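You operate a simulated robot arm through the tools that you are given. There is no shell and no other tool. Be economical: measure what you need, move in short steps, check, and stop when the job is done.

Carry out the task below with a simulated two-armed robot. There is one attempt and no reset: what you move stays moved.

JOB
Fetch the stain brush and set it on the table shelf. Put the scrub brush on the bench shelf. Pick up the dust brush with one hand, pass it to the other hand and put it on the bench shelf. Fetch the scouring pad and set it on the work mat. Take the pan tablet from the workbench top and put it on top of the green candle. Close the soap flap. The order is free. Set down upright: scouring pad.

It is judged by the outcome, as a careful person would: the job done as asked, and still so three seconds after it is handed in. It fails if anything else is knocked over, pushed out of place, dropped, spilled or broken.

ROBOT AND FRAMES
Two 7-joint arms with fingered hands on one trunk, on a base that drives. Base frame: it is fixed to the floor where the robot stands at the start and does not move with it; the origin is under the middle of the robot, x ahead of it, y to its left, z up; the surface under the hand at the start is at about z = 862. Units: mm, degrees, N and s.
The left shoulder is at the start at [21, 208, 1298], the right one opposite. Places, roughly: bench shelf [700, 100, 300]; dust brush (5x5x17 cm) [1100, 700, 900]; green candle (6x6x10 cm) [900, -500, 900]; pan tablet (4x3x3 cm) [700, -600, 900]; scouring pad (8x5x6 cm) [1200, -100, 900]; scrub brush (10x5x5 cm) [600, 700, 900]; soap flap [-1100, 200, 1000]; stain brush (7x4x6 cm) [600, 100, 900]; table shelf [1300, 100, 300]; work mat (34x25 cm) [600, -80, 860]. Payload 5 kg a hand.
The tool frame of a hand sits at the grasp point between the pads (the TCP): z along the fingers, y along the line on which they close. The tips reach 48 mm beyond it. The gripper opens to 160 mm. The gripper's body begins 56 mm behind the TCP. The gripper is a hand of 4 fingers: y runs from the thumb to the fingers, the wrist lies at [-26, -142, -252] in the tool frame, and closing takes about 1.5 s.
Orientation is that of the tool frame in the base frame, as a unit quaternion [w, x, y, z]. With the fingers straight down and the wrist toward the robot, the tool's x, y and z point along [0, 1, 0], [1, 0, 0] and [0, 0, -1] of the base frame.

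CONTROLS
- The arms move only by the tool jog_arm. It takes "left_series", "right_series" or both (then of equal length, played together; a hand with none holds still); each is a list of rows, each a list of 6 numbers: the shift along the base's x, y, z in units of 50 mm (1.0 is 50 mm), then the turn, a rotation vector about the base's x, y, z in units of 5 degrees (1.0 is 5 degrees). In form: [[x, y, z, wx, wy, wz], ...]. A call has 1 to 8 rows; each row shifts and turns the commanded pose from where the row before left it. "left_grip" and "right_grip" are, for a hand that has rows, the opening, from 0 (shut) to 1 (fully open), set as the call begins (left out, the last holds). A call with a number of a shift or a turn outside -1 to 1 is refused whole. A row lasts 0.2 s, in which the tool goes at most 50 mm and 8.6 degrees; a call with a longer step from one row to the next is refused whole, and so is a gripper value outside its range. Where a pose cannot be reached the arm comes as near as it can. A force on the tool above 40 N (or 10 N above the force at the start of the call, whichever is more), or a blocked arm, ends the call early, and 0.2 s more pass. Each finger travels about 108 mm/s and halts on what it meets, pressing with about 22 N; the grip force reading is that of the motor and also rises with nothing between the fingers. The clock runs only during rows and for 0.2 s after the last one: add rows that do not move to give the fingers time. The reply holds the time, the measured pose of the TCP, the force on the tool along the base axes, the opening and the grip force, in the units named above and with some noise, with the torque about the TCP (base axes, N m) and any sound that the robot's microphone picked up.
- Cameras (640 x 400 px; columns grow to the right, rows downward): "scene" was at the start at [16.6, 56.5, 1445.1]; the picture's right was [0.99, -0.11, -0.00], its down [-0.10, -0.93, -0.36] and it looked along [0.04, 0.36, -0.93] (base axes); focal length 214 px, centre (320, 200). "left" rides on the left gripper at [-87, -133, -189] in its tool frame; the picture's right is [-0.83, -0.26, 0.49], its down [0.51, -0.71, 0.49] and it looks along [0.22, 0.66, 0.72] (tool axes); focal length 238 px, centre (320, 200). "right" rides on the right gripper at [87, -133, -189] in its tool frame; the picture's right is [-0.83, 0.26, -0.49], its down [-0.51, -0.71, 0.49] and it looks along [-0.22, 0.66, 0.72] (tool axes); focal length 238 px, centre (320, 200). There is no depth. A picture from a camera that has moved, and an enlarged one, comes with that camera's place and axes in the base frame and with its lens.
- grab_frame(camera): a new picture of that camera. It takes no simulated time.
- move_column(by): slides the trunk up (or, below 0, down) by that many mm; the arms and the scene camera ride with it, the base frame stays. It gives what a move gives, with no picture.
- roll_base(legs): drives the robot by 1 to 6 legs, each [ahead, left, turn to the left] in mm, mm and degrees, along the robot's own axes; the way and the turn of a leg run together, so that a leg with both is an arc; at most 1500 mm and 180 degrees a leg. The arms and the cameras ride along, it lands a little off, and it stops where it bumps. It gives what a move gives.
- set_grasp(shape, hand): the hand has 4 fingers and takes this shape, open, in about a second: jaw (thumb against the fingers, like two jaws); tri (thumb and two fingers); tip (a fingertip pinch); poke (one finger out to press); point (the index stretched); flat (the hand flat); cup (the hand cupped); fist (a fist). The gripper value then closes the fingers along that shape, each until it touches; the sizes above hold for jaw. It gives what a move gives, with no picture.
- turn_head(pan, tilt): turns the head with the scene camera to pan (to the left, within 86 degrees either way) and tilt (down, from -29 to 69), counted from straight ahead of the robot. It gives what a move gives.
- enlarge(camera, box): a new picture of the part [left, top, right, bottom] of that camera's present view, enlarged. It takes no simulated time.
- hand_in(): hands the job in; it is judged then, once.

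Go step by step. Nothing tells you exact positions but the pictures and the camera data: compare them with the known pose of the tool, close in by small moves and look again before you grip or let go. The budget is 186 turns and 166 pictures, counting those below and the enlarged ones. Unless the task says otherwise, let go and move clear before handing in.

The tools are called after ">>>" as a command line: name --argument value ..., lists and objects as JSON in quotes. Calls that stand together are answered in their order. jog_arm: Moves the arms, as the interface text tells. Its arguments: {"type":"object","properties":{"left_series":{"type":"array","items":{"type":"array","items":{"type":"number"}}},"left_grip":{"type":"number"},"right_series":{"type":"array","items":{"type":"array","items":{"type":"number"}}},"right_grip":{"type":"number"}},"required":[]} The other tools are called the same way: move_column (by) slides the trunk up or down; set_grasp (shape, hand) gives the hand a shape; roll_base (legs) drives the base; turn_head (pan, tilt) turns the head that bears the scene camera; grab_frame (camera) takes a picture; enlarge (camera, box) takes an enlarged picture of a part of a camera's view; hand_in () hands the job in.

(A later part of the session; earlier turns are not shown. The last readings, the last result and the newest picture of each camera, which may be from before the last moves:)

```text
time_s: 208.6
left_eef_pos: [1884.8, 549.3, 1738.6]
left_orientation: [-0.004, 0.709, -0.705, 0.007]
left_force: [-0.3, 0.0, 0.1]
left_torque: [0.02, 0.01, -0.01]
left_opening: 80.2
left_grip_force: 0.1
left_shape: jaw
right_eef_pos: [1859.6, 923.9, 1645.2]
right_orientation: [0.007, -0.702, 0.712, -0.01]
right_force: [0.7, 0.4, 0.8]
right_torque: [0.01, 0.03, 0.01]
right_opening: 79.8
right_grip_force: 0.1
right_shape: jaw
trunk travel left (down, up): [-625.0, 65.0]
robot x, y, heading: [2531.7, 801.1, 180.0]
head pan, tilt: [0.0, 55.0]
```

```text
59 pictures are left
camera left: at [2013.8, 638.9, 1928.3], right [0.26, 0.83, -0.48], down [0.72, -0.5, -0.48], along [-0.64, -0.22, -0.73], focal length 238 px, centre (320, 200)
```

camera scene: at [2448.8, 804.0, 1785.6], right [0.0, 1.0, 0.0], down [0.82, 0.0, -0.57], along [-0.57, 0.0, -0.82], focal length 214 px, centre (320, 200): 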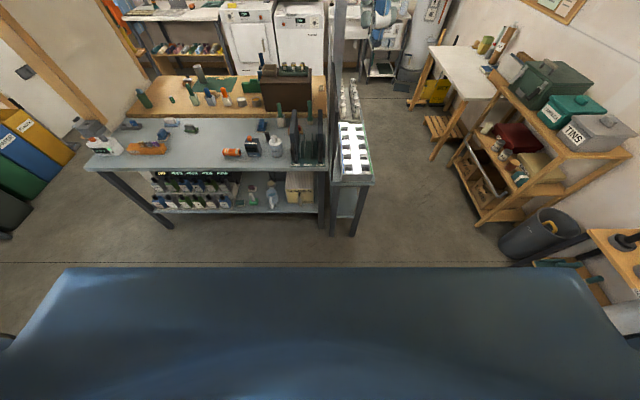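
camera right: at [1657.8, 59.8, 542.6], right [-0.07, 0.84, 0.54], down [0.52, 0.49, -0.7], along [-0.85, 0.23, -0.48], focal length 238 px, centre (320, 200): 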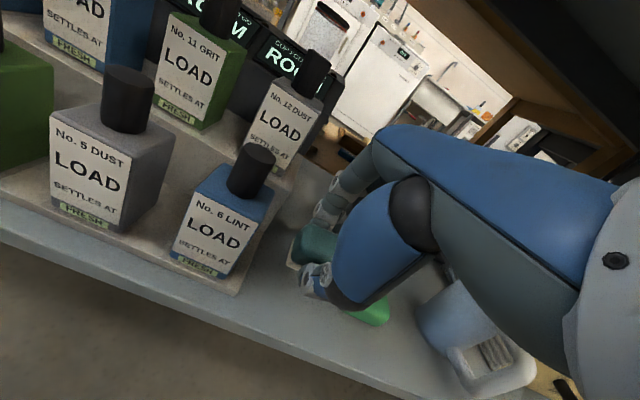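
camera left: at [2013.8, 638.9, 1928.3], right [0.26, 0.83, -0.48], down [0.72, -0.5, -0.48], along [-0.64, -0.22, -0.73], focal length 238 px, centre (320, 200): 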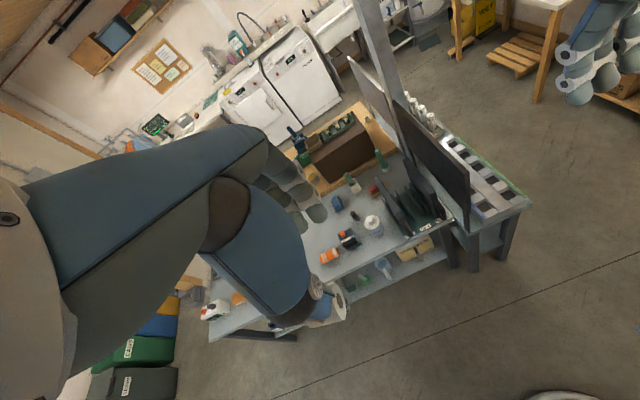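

>>> jog_arm --right_series '[[0.8, -0.2, 0, 0, 0, 0], [0.8, -0.2, 0, 0, 0, 0], [0.8, -0.2, 0, 0, 0, 0], [0.6, -0.2, 0, 0, 0, 0]]'

>>> roll_base --legs '[[580, 0, 0]]'

>>> turn_head --pan 0 --tilt 50

>>> grab_frame --camera "scene"

>>> grab_frame --camera "left"

```text
time_s: 209.6
left_eef_pos: [1886.5, 546.5, 1739.4]
left_orientation: [-0.005, 0.709, -0.706, 0.007]
left_force: [0.7, -1.1, 1.4]
left_torque: [0.11, 0.12, 0.0]
left_opening: 79.8
left_grip_force: 0.1
left_shape: jaw
right_eef_pos: [2012.4, 882.7, 1646.7]
right_orientation: [0.006, -0.702, 0.712, -0.008]
right_force: [0.9, -1.7, -0.7]
right_torque: [0.18, 0.14, -0.01]
right_opening: 80.1
right_grip_force: 0.1
right_shape: jaw
trunk travel left (down, up): [-625.0, 65.0]
robot x, y, heading: [2532.0, 800.9, 179.7]
head pan, tilt: [0.0, 55.0]
```

```text
time_s: 212.9
left_eef_pos: [1308.9, 541.8, 1738.3]
left_orientation: [-0.004, 0.712, -0.702, 0.007]
left_force: [-0.6, 0.2, 0.1]
left_torque: [0.01, 0.06, 0.01]
left_opening: 80.1
left_grip_force: 0.1
left_shape: jaw
right_eef_pos: [1431.0, 877.1, 1644.6]
right_orientation: [0.005, -0.705, 0.709, -0.01]
right_force: [1.1, -0.1, 0.2]
right_torque: [-0.03, 0.04, 0.01]
right_opening: 80.0
right_grip_force: 0.0
right_shape: jaw
trunk travel left (down, up): [-625.0, 65.0]
robot x, y, heading: [1954.6, 803.7, -179.5]
head pan, tilt: [0.0, 55.0]
```

```text
time_s: 213.5
left_eef_pos: [1307.5, 542.3, 1738.4]
left_orientation: [-0.005, 0.712, -0.702, 0.007]
left_force: [0.4, -0.5, 0.0]
left_torque: [0.0, 0.02, 0.01]
left_opening: 79.8
left_grip_force: 0.1
left_shape: jaw
right_eef_pos: [1430.7, 877.2, 1646.2]
right_orientation: [0.006, -0.705, 0.709, -0.009]
right_force: [-0.2, 0.2, 0.0]
right_torque: [-0.01, -0.04, 0.01]
right_opening: 80.1
right_grip_force: 0.1
right_shape: jaw
trunk travel left (down, up): [-625.0, 65.0]
robot x, y, heading: [1953.3, 801.7, -179.7]
head pan, tilt: [0.0, 50.0]
```

```text
58 pictures are left
camera scene: at [1864.9, 801.6, 1792.0], right [-0.01, 1.0, 0.0], down [0.77, 0.01, -0.64], along [-0.64, -0.01, -0.77], focal length 214 px, centre (320, 200)
```

scene: 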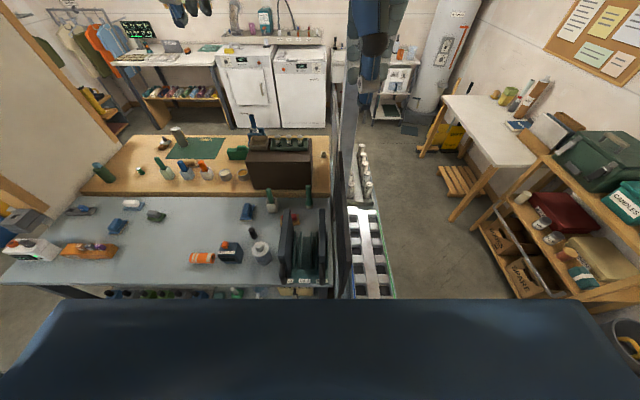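

```text
57 pictures are left
camera left: at [1436.5, 632.4, 1928.7], right [0.26, 0.84, -0.48], down [0.72, -0.5, -0.48], along [-0.64, -0.23, -0.73], focal length 238 px, centre (320, 200)
```

left: 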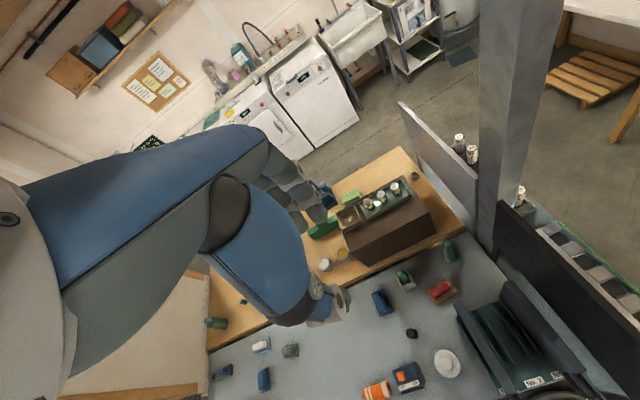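

>>> enlarge --camera "left" --box '[380, 210, 500, 310]'

>>> enlarge --camera "scene" --box '[250, 160, 350, 230]'

```text
4.00 times, centred on (440, 260) of left
camera zoom: at [1436.5, 632.4, 1928.7], right [0.26, 0.84, -0.48], down [0.72, -0.5, -0.48], along [-0.64, -0.23, -0.73], focal length 953 px, centre (-160, -40)
```

zoom: 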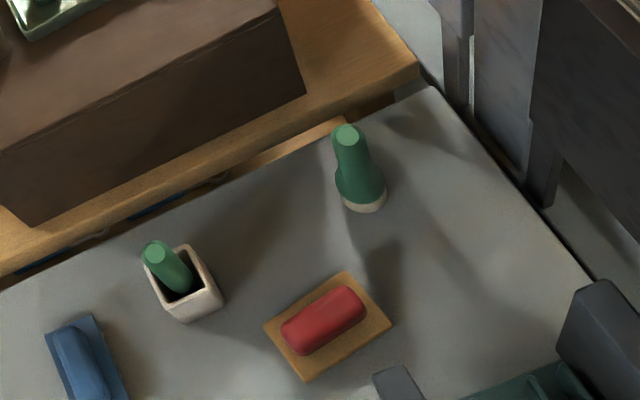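

```text
5.71 times, centred on (300, 195) of scene
camera zoom: at [1864.9, 801.6, 1792.0], right [-0.01, 1.0, 0.0], down [0.77, 0.01, -0.64], along [-0.64, -0.01, -0.77], focal length 1226 px, centre (434, 229)
```

zoom: 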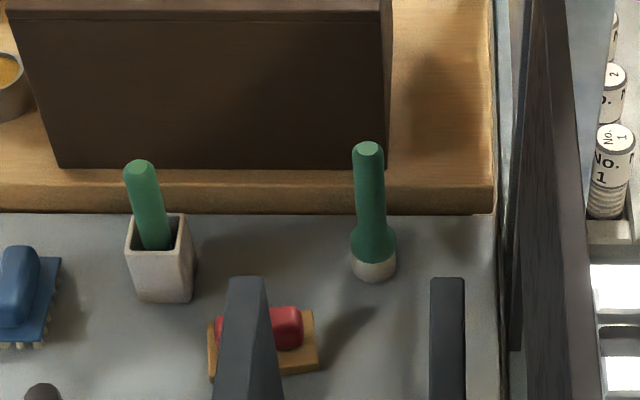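

The grey table is a bit lower (z≈842), and the dust brush stands at [1121,740] with its top at ≈1012; the box back face is near x=1002. I bring the left hand above it.

>>> move_column --by -100

>>> jog_arm --left_series '[[-0.58, 0.66, 0, 0, 0, 0], [-0.58, 0.66, 0, 0, 0, 0], [-0.58, 0.66, 0, 0, 0, 0], [-0.58, 0.66, 0, 0, 0, 0], [-0.58, 0.66, 0, 0, 0, 0], [-0.58, 0.66, 0, 0, 0, 0], [0, 0, -0.9, 0, 0, 0], [0, 0, -0.9, 0, 0, 0]]' --left_grip 0.36

>>> jog_arm --left_series '[[0, 0, -0.9, 0, 0, 0], [0, 0, -0.9, 0, 0, 0], [0, 0, -0.9, 0, 0, 0], [0, 0, -0.9, 0, 0, 0], [0, 0, -0.9, 0, 0, 0], [0, 0, -0.9, 0, 0, 0]]'

>>> grab_frame --camera "left"

>>> enlarge --camera "scene" --box '[230, 120, 390, 240]'

```text
time_s: 214.9
left_eef_pos: [1308.1, 542.1, 1638.3]
left_orientation: [-0.005, 0.712, -0.702, 0.007]
left_force: [-0.3, -0.3, 0.5]
left_torque: [0.01, -0.04, 0.01]
left_opening: 80.1
left_grip_force: 0.2
left_shape: jaw
right_eef_pos: [1429.0, 877.1, 1546.4]
right_orientation: [0.006, -0.705, 0.709, -0.009]
right_force: [0.2, 0.2, 0.4]
right_torque: [0.0, -0.06, -0.01]
right_opening: 80.0
right_grip_force: 0.1
right_shape: jaw
trunk travel left (down, up): [-525.0, 165.0]
robot x, y, heading: [1951.0, 803.6, -179.6]
head pan, tilt: [0.0, 50.0]
```

```text
time_s: 216.7
left_eef_pos: [1131.6, 739.0, 1549.5]
left_orientation: [-0.004, 0.711, -0.703, 0.006]
left_force: [-0.2, -0.3, 1.7]
left_torque: [-0.01, -0.1, -0.02]
left_opening: 57.5
left_grip_force: 0.0
left_shape: jaw
right_eef_pos: [1427.7, 875.2, 1545.2]
right_orientation: [0.007, -0.705, 0.709, -0.01]
right_force: [-1.0, 0.1, 0.2]
right_torque: [-0.04, -0.08, 0.02]
right_opening: 80.0
right_grip_force: 0.1
right_shape: jaw
trunk travel left (down, up): [-525.0, 165.0]
robot x, y, heading: [1956.0, 804.0, -179.7]
head pan, tilt: [0.0, 50.0]
```

```text
time_s: 218.1
left_eef_pos: [1129.0, 738.6, 1278.6]
left_orientation: [-0.004, 0.712, -0.702, 0.006]
left_force: [-1.2, 0.3, 1.7]
left_torque: [-0.05, -0.19, 0.0]
left_opening: 57.9
left_grip_force: 0.0
left_shape: jaw
right_eef_pos: [1429.1, 877.2, 1544.7]
right_orientation: [0.007, -0.705, 0.709, -0.01]
right_force: [-0.3, -0.8, -0.6]
right_torque: [-0.05, -0.08, 0.02]
right_opening: 80.3
right_grip_force: 0.1
right_shape: jaw
trunk travel left (down, up): [-525.0, 165.0]
robot x, y, heading: [1951.9, 801.1, -179.7]
head pan, tilt: [0.0, 50.0]
```

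```text
54 pictures are left
camera left: at [1259.6, 830.1, 1467.6], right [0.25, 0.84, -0.49], down [0.72, -0.5, -0.48], along [-0.64, -0.23, -0.73], focal length 238 px, centre (320, 200)
```

left: 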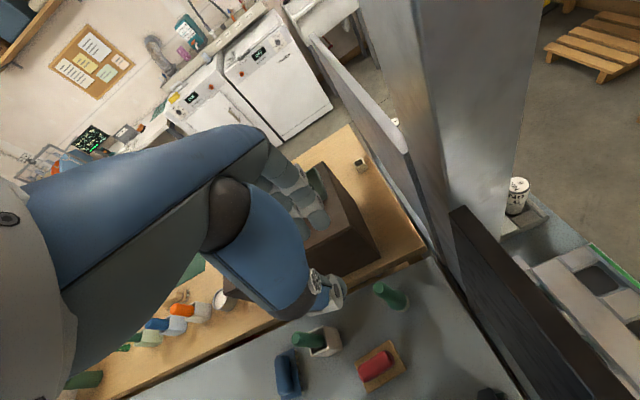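

```text
3.33 times, centred on (310, 180) of scene
camera zoom: at [1863.2, 801.9, 1691.9], right [-0.01, 1.0, 0.0], down [0.77, 0.01, -0.64], along [-0.64, -0.01, -0.77], focal length 715 px, centre (353, 267)
```

zoom: 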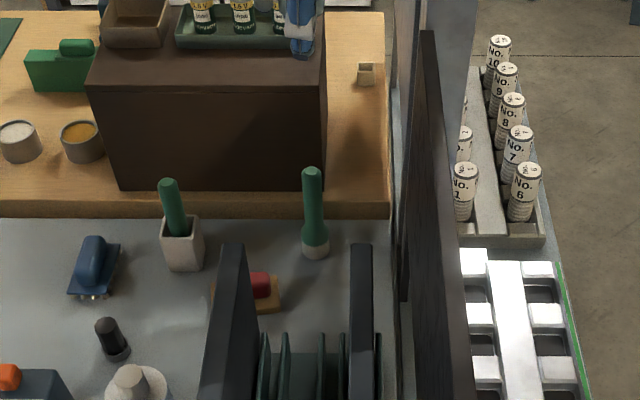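

>>> jog_arm --left_series '[[0, 0, -0.85, 0, 0, 0], [0, 0, -0.85, 0, 0, 0], [0, 0, -0.85, 0, 0, 0], [0, 0, -0.85, 0, 0, 0], [0, 0, -0.8, 0, 0, 0]]'

>>> grab_frame --camera "left"

>>> enlarge --camera "scene" --box '[230, 120, 390, 240]'

```text
time_s: 219.3
left_eef_pos: [1132.5, 741.8, 1068.7]
left_orientation: [-0.013, 0.722, -0.691, 0.0]
left_force: [-1.7, 0.5, 3.6]
left_torque: [-0.26, -0.2, -0.29]
left_opening: 57.9
left_grip_force: 0.0
left_shape: jaw
right_eef_pos: [1428.7, 876.5, 1544.5]
right_orientation: [0.007, -0.705, 0.709, -0.009]
right_force: [-0.2, -0.5, -0.5]
right_torque: [0.04, -0.1, 0.02]
right_opening: 79.8
right_grip_force: 0.0
right_shape: jaw
trunk travel left (down, up): [-525.0, 165.0]
robot x, y, heading: [1955.4, 803.3, -179.8]
head pan, tilt: [0.0, 50.0]
```

```text
52 pictures are left
camera left: at [1257.9, 832.1, 1260.2], right [0.23, 0.85, -0.47], down [0.74, -0.47, -0.49], along [-0.63, -0.23, -0.74], focal length 238 px, centre (320, 200)
```

left: 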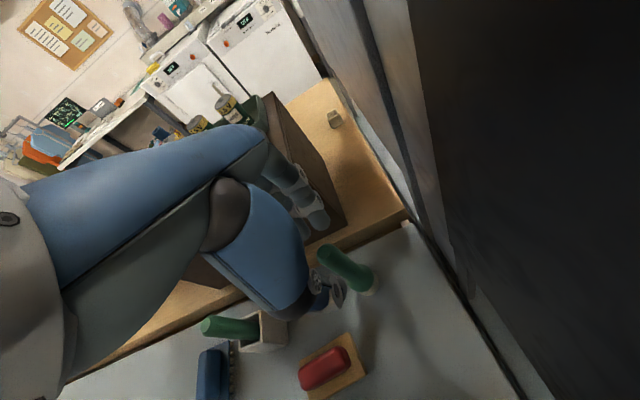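

```text
3.33 times, centred on (310, 180) of scene
camera zoom: at [1863.3, 801.2, 1691.9], right [-0.01, 1.0, 0.0], down [0.77, 0.01, -0.64], along [-0.64, 0.0, -0.77], focal length 715 px, centre (353, 267)
```

zoom: 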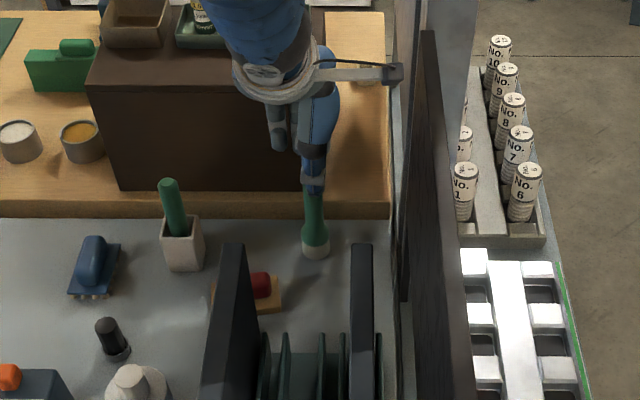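

The hand camera boom on the +y side seems to brush the black screen. I rise, yaw the hand 20° clockwise to swing the boom away, and descend again.

>>> jog_arm --left_series '[[0, -0.1, 0.8, 0, 0, 0], [0, 0, 0.4, 0, 0, -1], [0, 0, 0, 0, 0, -1], [0, 0, 0, 0, 0, -1], [0, 0, 0, 0, 0, -1], [0, 0, 0, 0, 0, 0]]'

>>> enlarge --camera "scene" --box '[230, 120, 390, 240]'

```text
time_s: 220.7
left_eef_pos: [1134.1, 736.2, 1127.1]
left_orientation: [0.003, -0.579, 0.815, -0.009]
left_force: [0.0, 1.3, 0.5]
left_torque: [-0.02, 0.0, 0.03]
left_opening: 57.7
left_grip_force: 0.0
left_shape: jaw
right_eef_pos: [1429.5, 879.4, 1545.8]
right_orientation: [0.005, -0.705, 0.709, -0.01]
right_force: [1.2, 0.9, 0.4]
right_torque: [-0.04, 0.03, 0.0]
right_opening: 80.2
right_grip_force: 0.1
right_shape: jaw
trunk travel left (down, up): [-525.0, 165.0]
robot x, y, heading: [1951.9, 798.5, -179.6]
head pan, tilt: [0.0, 50.0]
```

```text
3.33 times, centred on (310, 180) of scene
camera zoom: at [1864.9, 802.8, 1692.0], right [-0.01, 1.0, 0.0], down [0.77, 0.01, -0.64], along [-0.64, -0.01, -0.77], focal length 715 px, centre (353, 267)
```

zoom: 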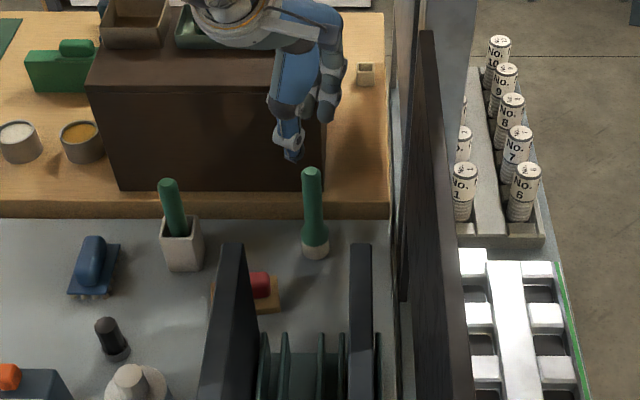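

>>> jog_arm --left_series '[[-0.15, 0.02, -0.7, 0, 0, 0], [0, 0, -0.6, 0, 0, 0], [0, 0, -0.6, 0, 0, 0], [0, 0, -0.6, 0, 0, 0]]'

>>> grab_frame --camera "left"

>>> enlarge --camera "scene" --box '[250, 150, 350, 230]'

```text
time_s: 221.7
left_eef_pos: [1124.5, 733.8, 1002.4]
left_orientation: [0.004, -0.579, 0.815, -0.007]
left_force: [-1.9, 0.2, 1.6]
left_torque: [-0.01, -0.17, -0.05]
left_opening: 57.5
left_grip_force: 0.0
left_shape: jaw
right_eef_pos: [1428.1, 878.5, 1544.5]
right_orientation: [0.007, -0.706, 0.708, -0.009]
right_force: [-1.0, 0.3, 0.2]
right_torque: [-0.02, -0.07, 0.0]
right_opening: 79.7
right_grip_force: 0.0
right_shape: jaw
trunk travel left (down, up): [-525.0, 165.0]
robot x, y, heading: [1951.9, 800.7, -179.5]
head pan, tilt: [0.0, 50.0]
```

```text
49 pictures are left
camera left: at [1275.8, 776.6, 1192.7], right [0.53, 0.7, -0.48], down [0.51, -0.71, -0.48], along [-0.68, 0.0, -0.73], focal length 238 px, centre (320, 200)
```

left: 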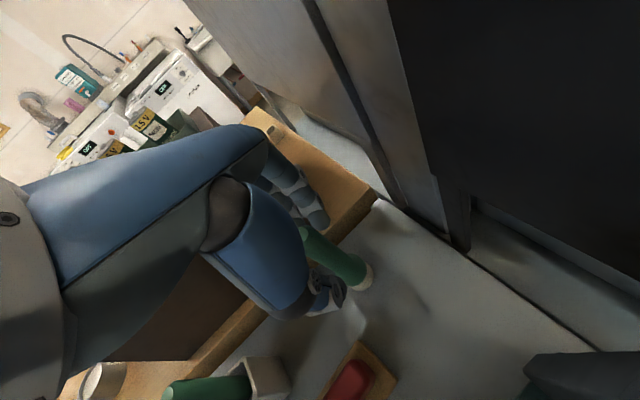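

```text
5.00 times, centred on (300, 190) of scene
camera zoom: at [1862.6, 801.4, 1691.8], right [-0.01, 1.0, 0.0], down [0.77, 0.01, -0.64], along [-0.64, -0.01, -0.77], focal length 1072 px, centre (420, 250)
```

zoom: 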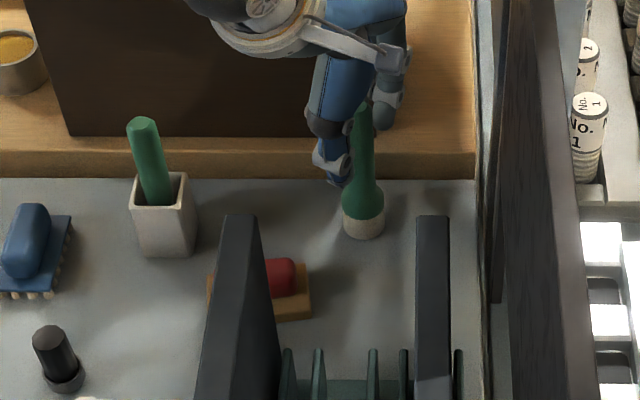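

>>> jog_arm --left_series '[[0, 0, 0, 0, 0, 0], [0, 0, 0, 0, 0, 0], [0, 0, 0, 0, 0, 0], [0, 0, 0, 0, 0, 0], [0, 0, 0, 0, 0, 0]]' --left_grip 0

>>> jog_arm --left_series '[[0, 0, 0.5, 0, 0, 0], [0, 0, 0.8, 0, 0, 0], [0, 0, 0.8, 0, 0, 0], [0, 0, 0.8, 0, 0, 0], [0, 0, 0.8, 0, 0, 0], [0, 0, 0.8, 0, 0, 0], [0, 0, 0.8, 0, 0, 0]]'

>>> enlarge --camera "scene" --box '[230, 100, 390, 220]'

```text
time_s: 222.9
left_eef_pos: [1127.5, 734.9, 1003.0]
left_orientation: [0.004, -0.579, 0.815, -0.008]
left_force: [-0.3, -0.4, -0.3]
left_torque: [0.0, 0.02, -0.01]
left_opening: 17.2
left_grip_force: 21.5
left_shape: jaw
right_eef_pos: [1429.1, 877.2, 1544.9]
right_orientation: [0.005, -0.705, 0.71, -0.01]
right_force: [0.7, -0.4, -0.7]
right_torque: [0.02, -0.01, 0.0]
right_opening: 80.0
right_grip_force: 0.0
right_shape: jaw
trunk travel left (down, up): [-525.0, 165.0]
robot x, y, heading: [1951.3, 800.6, -179.4]
head pan, tilt: [0.0, 50.0]
```

```text
time_s: 224.5
left_eef_pos: [1128.1, 735.5, 1268.5]
left_orientation: [0.004, -0.58, 0.815, -0.007]
left_force: [1.9, 0.5, -1.5]
left_torque: [0.0, 0.16, 0.06]
left_opening: 17.2
left_grip_force: 21.8
left_shape: jaw
right_eef_pos: [1431.6, 877.0, 1546.9]
right_orientation: [0.005, -0.705, 0.709, -0.009]
right_force: [1.2, 1.2, 0.2]
right_torque: [0.02, 0.08, 0.0]
right_opening: 79.8
right_grip_force: 0.0
right_shape: jaw
trunk travel left (down, up): [-525.0, 165.0]
robot x, y, heading: [1949.0, 800.8, -179.5]
head pan, tilt: [0.0, 50.0]
```

```text
3.33 times, centred on (310, 160) of scene
camera zoom: at [1866.3, 801.7, 1692.1], right [-0.01, 1.0, 0.0], down [0.77, 0.01, -0.64], along [-0.64, -0.01, -0.77], focal length 715 px, centre (353, 333)
```

zoom: 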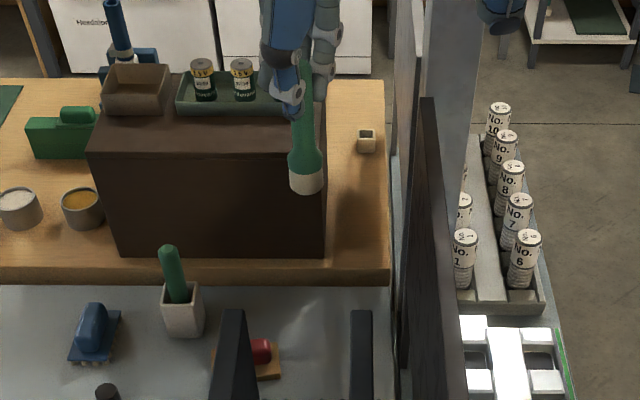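

The dust brush is held, with its top in the left hand. I raise the trunk, move to open space along the table, and prepare the hand-over with the right hand turned sideways.

>>> move_column --by 150

>>> roll_base --legs '[[0, 550, -0.5], [-330, 0, 0]]'

>>> jog_arm --left_series '[[0.8, 0, 0, 0, 0, 0], [0.8, 0, 0, 0, 0, 0], [0.8, 0, 0, 0, 0, 0], [0.8, 0, 0, 0, 0, 0], [0.8, 0, 0, 0, 0, 0], [0, 0, 0, 0, 0, 0], [0, 0, 0, 0, 0, 0], [0, 0, 0, 0, 0, 0]]' --right_series '[[0, 0.3, -0.6, -1, 0, 0], [0, 0.3, -0.6, -1, 0, 0], [0, 0.3, -0.6, -1, 0, 0], [0, 0.3, -0.6, -1, 0, 0], [0, 0.3, -0.6, -1, 0, 0], [0, 0.3, -0.6, -1, 0, 0], [0, 0.3, -0.6, -1, 0, 0], [0, 0.3, -0.6, -1, 0, 0]]' --right_grip 0.6

>>> jog_arm --right_series '[[0, 0, 0, -1, 0, 0], [0, 0, 0, -1, 0, 0], [0, 0, 0, -1, 0, 0], [0, 0, 0, -1, 0, 0], [0, 0, 0, -1, 0, 0], [0, 0, 0, -1, 0, 0], [0, 0, 0, -1, 0, 0], [0, 0, 0, -1, 0, 0]]'

>>> jog_arm --right_series '[[0, 0, 0, -1, 0, 0], [0, 0, 0, -1, 0, 0]]'

>>> turn_head --pan 0 --tilt 25

>>> grab_frame --camera "scene"

```text
time_s: 226.2
left_eef_pos: [1125.7, 734.8, 1416.7]
left_orientation: [0.004, -0.579, 0.816, -0.007]
left_force: [0.3, 0.8, -1.0]
left_torque: [-0.02, 0.0, 0.02]
left_opening: 17.0
left_grip_force: 21.5
left_shape: jaw
right_eef_pos: [1429.6, 877.5, 1694.9]
right_orientation: [0.007, -0.706, 0.709, -0.01]
right_force: [0.1, -0.5, -0.1]
right_torque: [0.0, 0.07, 0.01]
right_opening: 80.0
right_grip_force: 0.0
right_shape: jaw
trunk travel left (down, up): [-675.0, 15.0]
robot x, y, heading: [1953.9, 801.8, -179.8]
head pan, tilt: [0.0, 50.0]
```

```text
time_s: 231.2
left_eef_pos: [1454.4, 195.8, 1416.5]
left_orientation: [0.003, -0.575, 0.818, -0.009]
left_force: [-0.7, 0.1, -0.8]
left_torque: [-0.04, -0.07, -0.03]
left_opening: 17.3
left_grip_force: 22.3
left_shape: jaw
right_eef_pos: [1758.0, 333.7, 1693.7]
right_orientation: [0.006, -0.7, 0.714, -0.011]
right_force: [-0.9, -0.1, 0.0]
right_torque: [-0.02, -0.06, 0.02]
right_opening: 80.1
right_grip_force: 0.0
right_shape: jaw
trunk travel left (down, up): [-675.0, 15.0]
robot x, y, heading: [2281.4, 251.2, 179.7]
head pan, tilt: [0.0, 50.0]
```

```text
time_s: 232.9
left_eef_pos: [1657.5, 200.0, 1417.9]
left_orientation: [0.003, -0.574, 0.819, -0.009]
left_force: [0.2, 1.1, -1.0]
left_torque: [-0.22, 0.03, 0.06]
left_opening: 17.5
left_grip_force: 22.3
left_shape: jaw
right_eef_pos: [1760.5, 458.6, 1454.8]
right_orientation: [-0.235, -0.66, 0.667, -0.253]
right_force: [-0.4, 1.5, 0.2]
right_torque: [-0.09, 0.01, 0.03]
right_opening: 95.8
right_grip_force: 0.1
right_shape: jaw
trunk travel left (down, up): [-675.0, 15.0]
robot x, y, heading: [2285.5, 250.8, 179.7]
head pan, tilt: [0.0, 50.0]
```

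```text
time_s: 234.8
left_eef_pos: [1656.5, 196.8, 1417.2]
left_orientation: [0.003, -0.574, 0.819, -0.008]
left_force: [-0.5, 0.2, -0.2]
left_torque: [-0.01, -0.02, -0.03]
left_opening: 17.2
left_grip_force: 21.6
left_shape: jaw
right_eef_pos: [1760.7, 455.1, 1456.2]
right_orientation: [-0.447, -0.54, 0.541, -0.465]
right_force: [-0.2, -0.2, 0.0]
right_torque: [0.0, -0.02, 0.04]
right_opening: 95.7
right_grip_force: 0.0
right_shape: jaw
trunk travel left (down, up): [-675.0, 15.0]
robot x, y, heading: [2284.0, 250.1, 179.6]
head pan, tilt: [0.0, 50.0]
```

```text
time_s: 235.3
left_eef_pos: [1654.3, 196.2, 1416.5]
left_orientation: [0.004, -0.573, 0.819, -0.008]
left_force: [-1.1, 1.2, -0.4]
left_torque: [0.01, -0.07, 0.0]
left_opening: 17.2
left_grip_force: 22.3
left_shape: jaw
right_eef_pos: [1759.6, 453.2, 1454.8]
right_orientation: [0.492, 0.499, -0.497, 0.511]
right_force: [0.0, 0.6, -0.2]
right_torque: [-0.02, 0.01, 0.05]
right_opening: 95.6
right_grip_force: 0.0
right_shape: jaw
trunk travel left (down, up): [-675.0, 15.0]
robot x, y, heading: [2282.7, 249.2, 179.7]
head pan, tilt: [0.0, 50.0]
```

```text
time_s: 236.2
left_eef_pos: [1656.9, 195.1, 1418.6]
left_orientation: [0.003, -0.575, 0.818, -0.008]
left_force: [-0.1, -0.6, -0.7]
left_torque: [-0.02, 0.06, -0.02]
left_opening: 17.1
left_grip_force: 22.2
left_shape: jaw
right_eef_pos: [1761.6, 453.5, 1454.7]
right_orientation: [0.492, 0.499, -0.498, 0.511]
right_force: [0.1, -0.5, -0.2]
right_torque: [0.03, 0.0, 0.02]
right_opening: 95.9
right_grip_force: 0.1
right_shape: jaw
trunk travel left (down, up): [-675.0, 15.0]
robot x, y, heading: [2282.3, 252.6, 179.9]
head pan, tilt: [0.0, 25.0]
```

```text
46 pictures are left
camera scene: at [2180.8, 252.2, 1879.5], right [0.0, 1.0, 0.0], down [0.42, 0.0, -0.91], along [-0.91, 0.0, -0.42], focal length 214 px, centre (320, 200)
```

scene: 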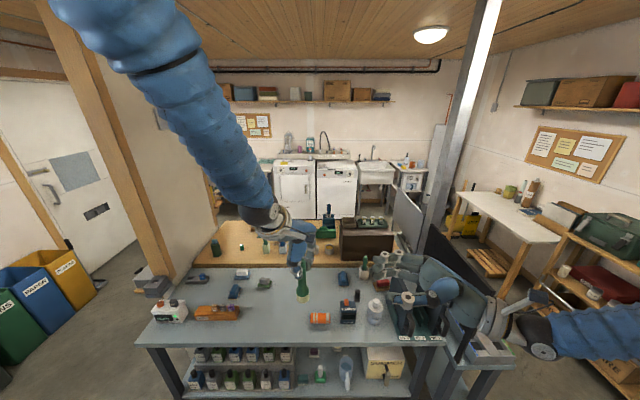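

>>> jog_arm --right_series '[[-0.42, -0.35, -0.56, 0, 0, 0], [-0.42, -0.35, -0.56, 0, 0, 0], [-0.42, -0.35, -0.56, 0, 0, 0], [-0.42, -0.35, -0.56, 0, 0, 0], [-0.42, -0.35, -0.56, 0, 0, 0]]'

>>> enlarge --camera "scene" --box '[250, 180, 450, 330]'

>>> grab_frame --camera "right"

```text
time_s: 237.4
left_eef_pos: [1654.0, 194.7, 1417.6]
left_orientation: [0.004, -0.575, 0.818, -0.007]
left_force: [-0.2, -1.3, -1.5]
left_torque: [0.04, -0.04, -0.03]
left_opening: 17.2
left_grip_force: 21.7
left_shape: jaw
right_eef_pos: [1653.2, 364.7, 1313.3]
right_orientation: [0.492, 0.499, -0.498, 0.511]
right_force: [-2.1, -0.2, 0.4]
right_torque: [-0.02, 0.02, 0.09]
right_opening: 95.7
right_grip_force: 0.1
right_shape: jaw
trunk travel left (down, up): [-675.0, 15.0]
robot x, y, heading: [2284.3, 252.0, 179.8]
head pan, tilt: [0.0, 25.0]
```

```text
2.67 times, centred on (350, 255) of scene
camera zoom: at [2178.0, 250.4, 1879.3], right [0.0, 1.0, 0.0], down [0.42, 0.0, -0.91], along [-0.91, 0.0, -0.42], focal length 572 px, centre (240, 53)
```

zoom: 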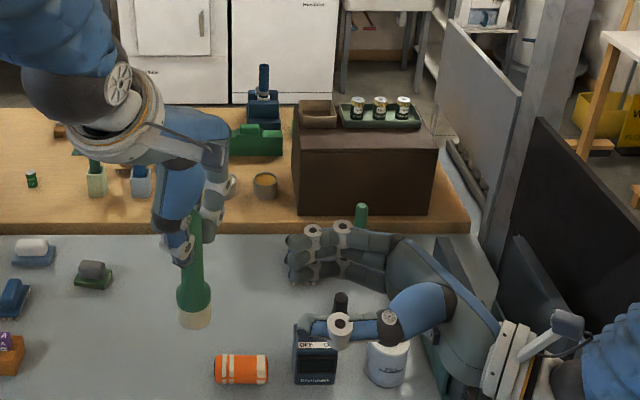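

```text
44 pictures are left
camera right: at [1780.7, 557.5, 1402.7], right [-0.25, 0.48, -0.84], down [0.73, -0.48, -0.49], along [-0.64, -0.74, -0.23], focal length 238 px, centre (320, 200)
```

right: 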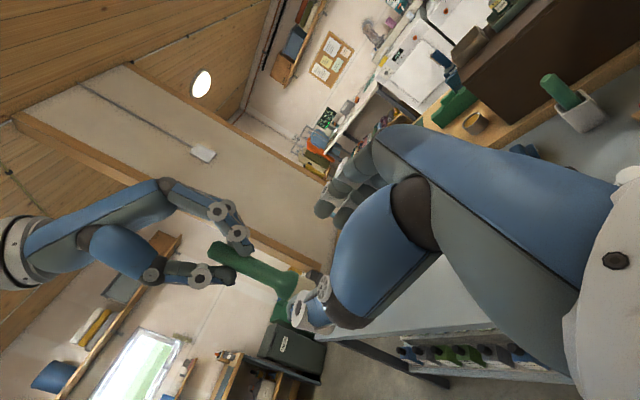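

>>> jog_arm --right_series '[[0.02, -0.7, 0, 0, 0, 0], [0, -0.7, 0, 0, 0, 0], [0, -0.7, 0, 0, 0, 0]]'

>>> grab_frame --camera "right"

>>> enlarge --camera "scene" --box '[270, 200, 400, 320]'

```text
time_s: 238.2
left_eef_pos: [1656.5, 195.2, 1418.9]
left_orientation: [0.003, -0.574, 0.819, -0.007]
left_force: [-0.7, 0.5, 0.0]
left_torque: [0.03, 0.03, 0.0]
left_opening: 17.3
left_grip_force: 21.9
left_shape: jaw
right_eef_pos: [1657.7, 262.0, 1315.2]
right_orientation: [0.492, 0.499, -0.498, 0.51]
right_force: [0.5, 0.9, -0.4]
right_torque: [-0.01, -0.02, -0.04]
right_opening: 95.5
right_grip_force: 0.1
right_shape: jaw
trunk travel left (down, up): [-675.0, 15.0]
robot x, y, heading: [2286.2, 252.2, 179.4]
head pan, tilt: [0.0, 25.0]
```

```text
43 pictures are left
camera right: at [1784.2, 454.2, 1404.1], right [-0.25, 0.48, -0.84], down [0.73, -0.48, -0.49], along [-0.64, -0.74, -0.23], focal length 238 px, centre (320, 200)
```

right: 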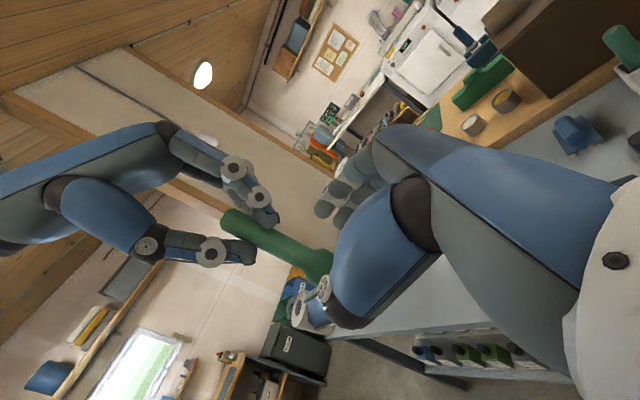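

```text
3.33 times, centred on (335, 260) of scene
camera zoom: at [2181.0, 251.3, 1879.6], right [0.01, 1.0, 0.0], down [0.42, 0.0, -0.91], along [-0.91, 0.01, -0.42], focal length 715 px, centre (270, 0)
```

zoom: 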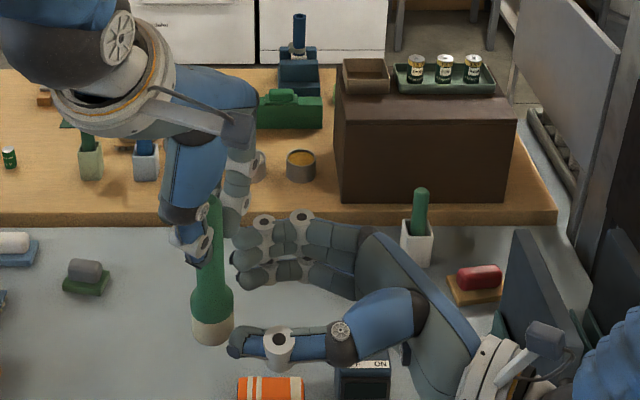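

>>> jog_arm --right_series '[[0, -0.6, 0, 0, 0, 0], [0, -0.55, 0, 0, 0, 0], [0, 0, 0, 0, 0, 0]]'

>>> jog_arm --right_series '[[0, 0, 0, 0, 0, 0], [0, 0, 0, 0, 0, 0], [0, 0, 0, 0, 0, 0], [0, 0, 0, 0, 0, 0], [0, 0, 0, 0, 0, 0]]' --right_grip 0

>>> enlarge --camera "scene" --box '[270, 200, 400, 320]'

>>> enlarge --camera "right" --box '[200, 160, 440, 340]'

```text
time_s: 239.0
left_eef_pos: [1655.9, 197.7, 1417.4]
left_orientation: [0.004, -0.574, 0.819, -0.009]
left_force: [-0.1, 1.0, -0.2]
left_torque: [-0.07, 0.03, 0.01]
left_opening: 17.4
left_grip_force: 21.8
left_shape: jaw
right_eef_pos: [1656.4, 204.8, 1314.6]
right_orientation: [0.491, 0.499, -0.498, 0.511]
right_force: [0.6, 0.9, -0.8]
right_torque: [0.04, 0.03, 0.01]
right_opening: 95.7
right_grip_force: 0.1
right_shape: jaw
trunk travel left (down, up): [-675.0, 15.0]
robot x, y, heading: [2282.3, 249.7, 179.7]
head pan, tilt: [0.0, 25.0]
```

```text
time_s: 240.2
left_eef_pos: [1655.8, 196.9, 1418.7]
left_orientation: [0.003, -0.574, 0.819, -0.008]
left_force: [-1.6, 2.4, -1.2]
left_torque: [0.21, 0.09, 0.06]
left_opening: 17.3
left_grip_force: 21.4
left_shape: jaw
right_eef_pos: [1657.9, 203.2, 1314.5]
right_orientation: [0.491, 0.5, -0.497, 0.512]
right_force: [1.8, -0.9, -0.6]
right_torque: [-0.03, 0.02, -0.04]
right_opening: 8.7
right_grip_force: 22.5
right_shape: jaw
trunk travel left (down, up): [-675.0, 15.0]
robot x, y, heading: [2284.9, 251.6, 179.4]
head pan, tilt: [0.0, 25.0]
```

```text
3.33 times, centred on (335, 260) of scene
camera zoom: at [2180.0, 252.3, 1879.5], right [0.0, 1.0, 0.0], down [0.42, 0.0, -0.91], along [-0.91, 0.0, -0.42], focal length 715 px, centre (270, 0)
```

zoom: 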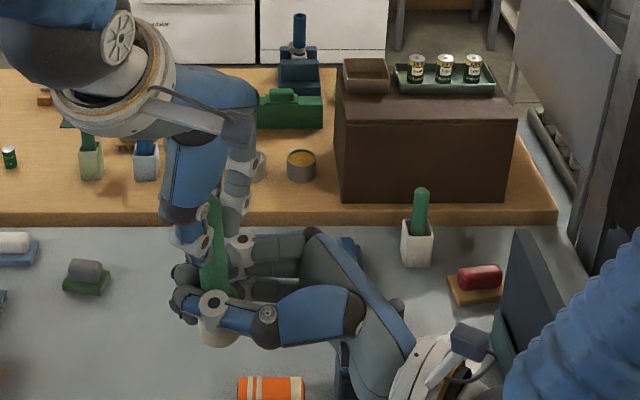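

```text
2.22 times, centred on (320, 250) of right
camera zoom: at [1783.7, 396.2, 1402.8], right [-0.25, 0.48, -0.84], down [0.73, -0.48, -0.49], along [-0.64, -0.74, -0.23], focal length 530 px, centre (320, 89)
```

zoom: 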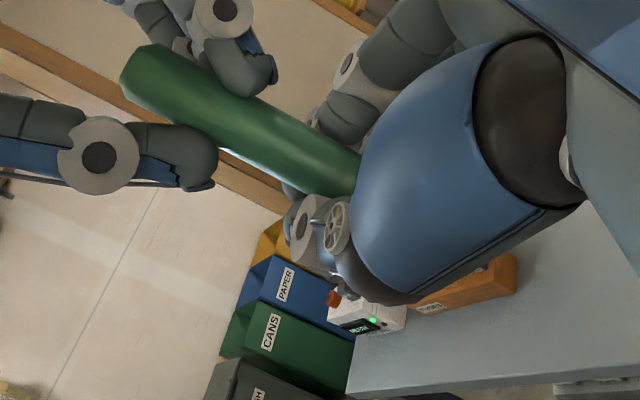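

>>> jog_arm --right_series '[[0, 0, -0.08, 0, 0, 0], [0, 0, 0, 0, 0, 0]]'

>>> jog_arm --right_series '[[0, 0, 0.08, 0, 0, 0], [-0.1, 0, 0, 0, 0, 0], [0, 0, 0, 0, 0, 0]]'

```text
time_s: 240.8
left_eef_pos: [1656.3, 195.7, 1418.9]
left_orientation: [0.004, -0.574, 0.819, -0.01]
left_force: [-1.8, 2.5, -9.2]
left_torque: [0.27, 0.15, -0.03]
left_opening: 17.0
left_grip_force: 22.1
left_shape: jaw
right_eef_pos: [1657.5, 202.4, 1311.1]
right_orientation: [0.492, 0.499, -0.497, 0.512]
right_force: [2.8, -1.6, 9.8]
right_torque: [-0.08, 0.07, 0.04]
right_opening: 9.1
right_grip_force: 22.3
right_shape: jaw
trunk travel left (down, up): [-675.0, 15.0]
robot x, y, heading: [2285.2, 248.5, 179.6]
head pan, tilt: [0.0, 25.0]
```

```text
time_s: 241.6
left_eef_pos: [1656.0, 194.4, 1419.3]
left_orientation: [0.003, -0.575, 0.818, -0.006]
left_force: [-5.8, 2.4, 0.5]
left_torque: [0.33, 0.39, -0.01]
left_opening: 17.0
left_grip_force: 22.3
left_shape: jaw
right_eef_pos: [1653.7, 203.4, 1314.5]
right_orientation: [0.49, 0.5, -0.499, 0.511]
right_force: [5.1, -2.3, -0.4]
right_torque: [-0.03, 0.17, 0.05]
right_opening: 9.0
right_grip_force: 21.9
right_shape: jaw
trunk travel left (down, up): [-675.0, 15.0]
robot x, y, heading: [2283.8, 249.6, 179.7]
head pan, tilt: [0.0, 25.0]
```

Pulling shows both hands firmly share the brush. I release the left hand and lift it straight up.

>>> jog_arm --right_series '[[0.08, 0, 0, 0, 0, 0], [0, 0, 0, 0, 0, 0]]'

>>> jog_arm --left_series '[[0, 0, 0, 0, 0, 0], [0, 0, 0, 0, 0, 0], [0, 0, 0.3, 0, 0, 0], [0, 0, 0.8, 0, 0, 0], [0, 0, 0.8, 0, 0, 0], [0, 0, 0.8, 0, 0, 0]]' --left_grip 0.5

>>> enlarge --camera "scene" --box '[250, 150, 410, 310]'

```text
time_s: 242.2
left_eef_pos: [1657.1, 195.3, 1418.4]
left_orientation: [0.003, -0.574, 0.819, -0.008]
left_force: [0.1, 2.9, 6.0]
left_torque: [0.28, 0.12, 0.02]
left_opening: 17.1
left_grip_force: 22.4
left_shape: jaw
right_eef_pos: [1657.0, 203.3, 1313.9]
right_orientation: [0.491, 0.5, -0.498, 0.511]
right_force: [0.4, -2.8, -5.3]
right_torque: [0.05, -0.05, 0.01]
right_opening: 9.0
right_grip_force: 21.4
right_shape: jaw
trunk travel left (down, up): [-675.0, 15.0]
robot x, y, heading: [2281.7, 251.2, 180.1]
head pan, tilt: [0.0, 25.0]
```

```text
time_s: 243.6
left_eef_pos: [1659.9, 195.1, 1552.6]
left_orientation: [0.004, -0.573, 0.819, -0.009]
left_force: [1.1, 0.2, -1.3]
left_torque: [0.03, 0.17, 0.01]
left_opening: 79.8
left_grip_force: 0.0
left_shape: jaw
right_eef_pos: [1658.1, 203.3, 1314.3]
right_orientation: [0.491, 0.499, -0.498, 0.511]
right_force: [-0.5, -0.5, -2.0]
right_torque: [0.03, 0.02, -0.07]
right_opening: 8.9
right_grip_force: 22.7
right_shape: jaw
trunk travel left (down, up): [-675.0, 15.0]
robot x, y, heading: [2284.5, 248.6, 179.8]
head pan, tilt: [0.0, 25.0]
```

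```text
2.50 times, centred on (330, 230) of scene
camera zoom: at [2181.6, 251.8, 1879.6], right [0.0, 1.0, 0.0], down [0.42, 0.0, -0.91], along [-0.91, 0.0, -0.42], focal length 536 px, centre (295, 125)
```

zoom: 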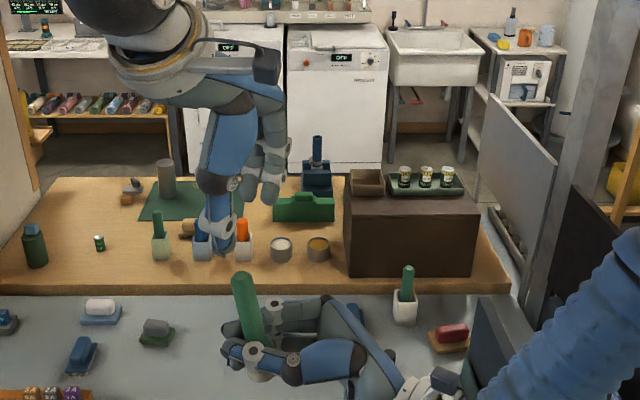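

The hand-over is done; the brush stands upright in the right hand. Next the left hand fetches the scouring pad at about [1203,-86]; I raise the right hand, lower the trunk and drive in.

>>> jog_arm --right_series '[[0, 0, 0.7, 0, 0, 0], [0, 0, 0.7, 0, 0, 0], [0, 0, 0.7, 0, 0, 0], [0, 0, 0.7, 0, 0, 0]]' --left_series '[[-0.3, -0.5, 0, 0, 0, 1], [-0.3, -0.5, 0, 0, 0, 1], [-0.3, -0.5, 0, 0, 0, 1], [-0.3, -0.5, 0, 0, 0, 1]]'

>>> move_column --by -250

>>> roll_base --legs '[[0, 190, 0], [280, 0, 0]]'

>>> turn_head --pan 10 --tilt 45

>>> grab_frame --camera "scene"

>>> grab_frame --camera "left"

```text
time_s: 244.6
left_eef_pos: [1595.9, 94.3, 1554.0]
left_orientation: [-0.006, 0.709, -0.706, 0.007]
left_force: [-0.6, -0.3, -0.5]
left_torque: [0.02, 0.05, 0.02]
left_opening: 79.8
left_grip_force: 0.0
left_shape: jaw
right_eef_pos: [1657.1, 202.2, 1453.9]
right_orientation: [0.491, 0.5, -0.498, 0.511]
right_force: [1.5, 0.3, -1.4]
right_torque: [-0.1, -0.01, -0.12]
right_opening: 8.6
right_grip_force: 22.0
right_shape: jaw
trunk travel left (down, up): [-675.0, 15.0]
robot x, y, heading: [2284.2, 251.2, 179.8]
head pan, tilt: [0.0, 25.0]
```

```text
time_s: 247.2
left_eef_pos: [1596.5, 94.5, 1303.5]
left_orientation: [-0.005, 0.708, -0.706, 0.007]
left_force: [0.5, -0.5, 0.5]
left_torque: [0.0, 0.01, 0.02]
left_opening: 79.9
left_grip_force: 0.1
left_shape: jaw
right_eef_pos: [1656.2, 203.0, 1206.0]
right_orientation: [0.491, 0.5, -0.498, 0.511]
right_force: [-0.3, 0.0, 0.0]
right_torque: [0.06, -0.02, -0.02]
right_opening: 8.7
right_grip_force: 22.0
right_shape: jaw
trunk travel left (down, up): [-425.0, 265.0]
robot x, y, heading: [2288.6, 247.9, 179.8]
head pan, tilt: [0.0, 25.0]
```

```text
time_s: 250.3
left_eef_pos: [1310.1, -94.1, 1302.9]
left_orientation: [-0.005, 0.707, -0.707, 0.006]
left_force: [-0.4, -0.1, -0.4]
left_torque: [0.04, -0.06, -0.03]
left_opening: 80.0
left_grip_force: 0.1
left_shape: jaw
right_eef_pos: [1371.0, 14.0, 1204.4]
right_orientation: [0.49, 0.5, -0.497, 0.512]
right_force: [-0.8, -0.8, -1.3]
right_torque: [-0.04, 0.0, 0.1]
right_opening: 8.6
right_grip_force: 22.0
right_shape: jaw
trunk travel left (down, up): [-425.0, 265.0]
robot x, y, heading: [1998.7, 60.4, 179.8]
head pan, tilt: [0.0, 25.0]
```

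```text
time_s: 251.2
left_eef_pos: [1312.1, -94.0, 1303.5]
left_orientation: [-0.005, 0.708, -0.707, 0.007]
left_force: [0.2, 1.4, 0.9]
left_torque: [0.0, 0.06, 0.01]
left_opening: 79.7
left_grip_force: 0.1
left_shape: jaw
right_eef_pos: [1372.4, 13.8, 1205.6]
right_orientation: [0.492, 0.5, -0.497, 0.512]
right_force: [0.6, 0.8, -0.2]
right_torque: [0.02, 0.01, -0.03]
right_opening: 8.8
right_grip_force: 22.1
right_shape: jaw
trunk travel left (down, up): [-425.0, 265.0]
robot x, y, heading: [1996.5, 62.0, 179.6]
head pan, tilt: [10.0, 45.0]
```

```text
38 pictures are left
camera scene: at [1907.8, 48.7, 1599.0], right [-0.17, 0.99, 0.0], down [0.7, 0.12, -0.71], along [-0.7, -0.12, -0.71], focal length 214 px, centre (320, 200)
```

scene: 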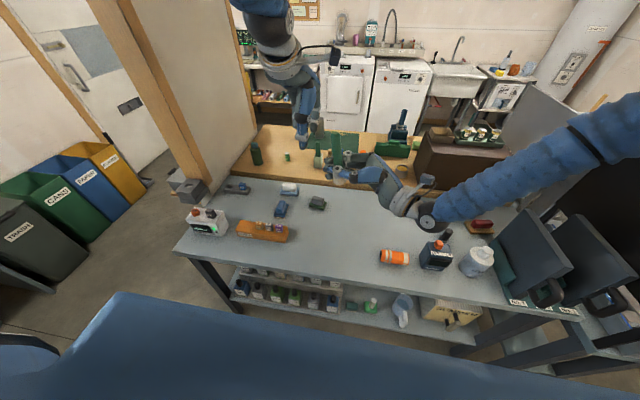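

```text
37 pictures are left
camera left: at [1442.0, -4.8, 1493.1], right [0.27, 0.83, -0.48], down [0.72, -0.51, -0.48], along [-0.64, -0.22, -0.73], focal length 238 px, centre (320, 200)
```

left: 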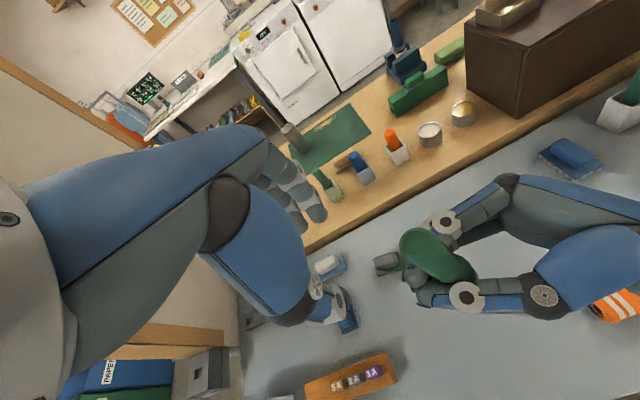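

>>> jog_arm --right_series '[[0, 0.9, 0, 0, 0, 0], [0, 0.9, 0, 0, 0, 0], [0, 0.9, 0, 0, 0, 0], [0, 0.9, 0, 0, 0, 0], [0, 0, 0, 0, 0, 0], [0, 0, 0, 0, 0, 0], [0, 0, 0, 0, 0, 0], [0, 0, 0, 0, 0, 0]]' --left_series '[[-0.5, 0.08, 0, 0, 0, 0], [-0.5, 0.08, 0, 0, 0, 0], [-0.5, 0.08, 0, 0, 0, 0], [-0.5, 0.08, 0, 0, 0, 0], [0, 0, -0.9, 0, 0, 0], [0, 0, -0.9, 0, 0, 0], [0, 0, -0.9, 0, 0, 0], [0, 0, -0.9, 0, 0, 0]]' --left_grip 0.55

>>> jog_arm --left_series '[[0, 0, -0.9, 0, 0, 0], [0, 0, -0.9, 0, 0, 0], [0, 0, -0.7, 0, 0, 0]]'

>>> grab_frame --camera "left"

```text
time_s: 253.0
left_eef_pos: [1209.1, -79.0, 1123.0]
left_orientation: [-0.004, 0.709, -0.705, 0.007]
left_force: [-1.8, -0.8, 1.2]
left_torque: [0.04, -0.24, -0.03]
left_opening: 87.8
left_grip_force: 0.0
left_shape: jaw
right_eef_pos: [1371.6, 193.3, 1202.7]
right_orientation: [0.491, 0.499, -0.498, 0.512]
right_force: [-0.4, 0.8, -1.7]
right_torque: [-0.05, 0.02, 0.1]
right_opening: 8.5
right_grip_force: 22.3
right_shape: jaw
trunk travel left (down, up): [-425.0, 265.0]
robot x, y, heading: [2001.6, 62.9, 180.3]
head pan, tilt: [10.0, 45.0]
```

```text
time_s: 253.8
left_eef_pos: [1209.9, -78.6, 997.8]
left_orientation: [-0.005, 0.708, -0.707, 0.007]
left_force: [-1.7, -0.5, 1.8]
left_torque: [0.0, -0.22, -0.04]
left_opening: 87.5
left_grip_force: 0.1
left_shape: jaw
right_eef_pos: [1370.4, 193.9, 1203.2]
right_orientation: [0.491, 0.5, -0.498, 0.511]
right_force: [-1.2, 0.0, -1.0]
right_torque: [-0.01, 0.03, 0.07]
right_opening: 8.5
right_grip_force: 22.0
right_shape: jaw
trunk travel left (down, up): [-425.0, 265.0]
robot x, y, heading: [2000.0, 63.1, 179.7]
head pan, tilt: [10.0, 45.0]
```

```text
36 pictures are left
camera left: at [1340.4, 10.5, 1186.8], right [0.26, 0.83, -0.48], down [0.72, -0.51, -0.48], along [-0.64, -0.22, -0.73], focal length 238 px, centre (320, 200)
```

left: 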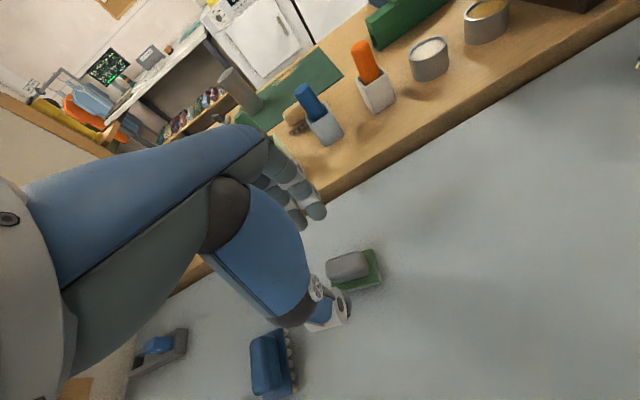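

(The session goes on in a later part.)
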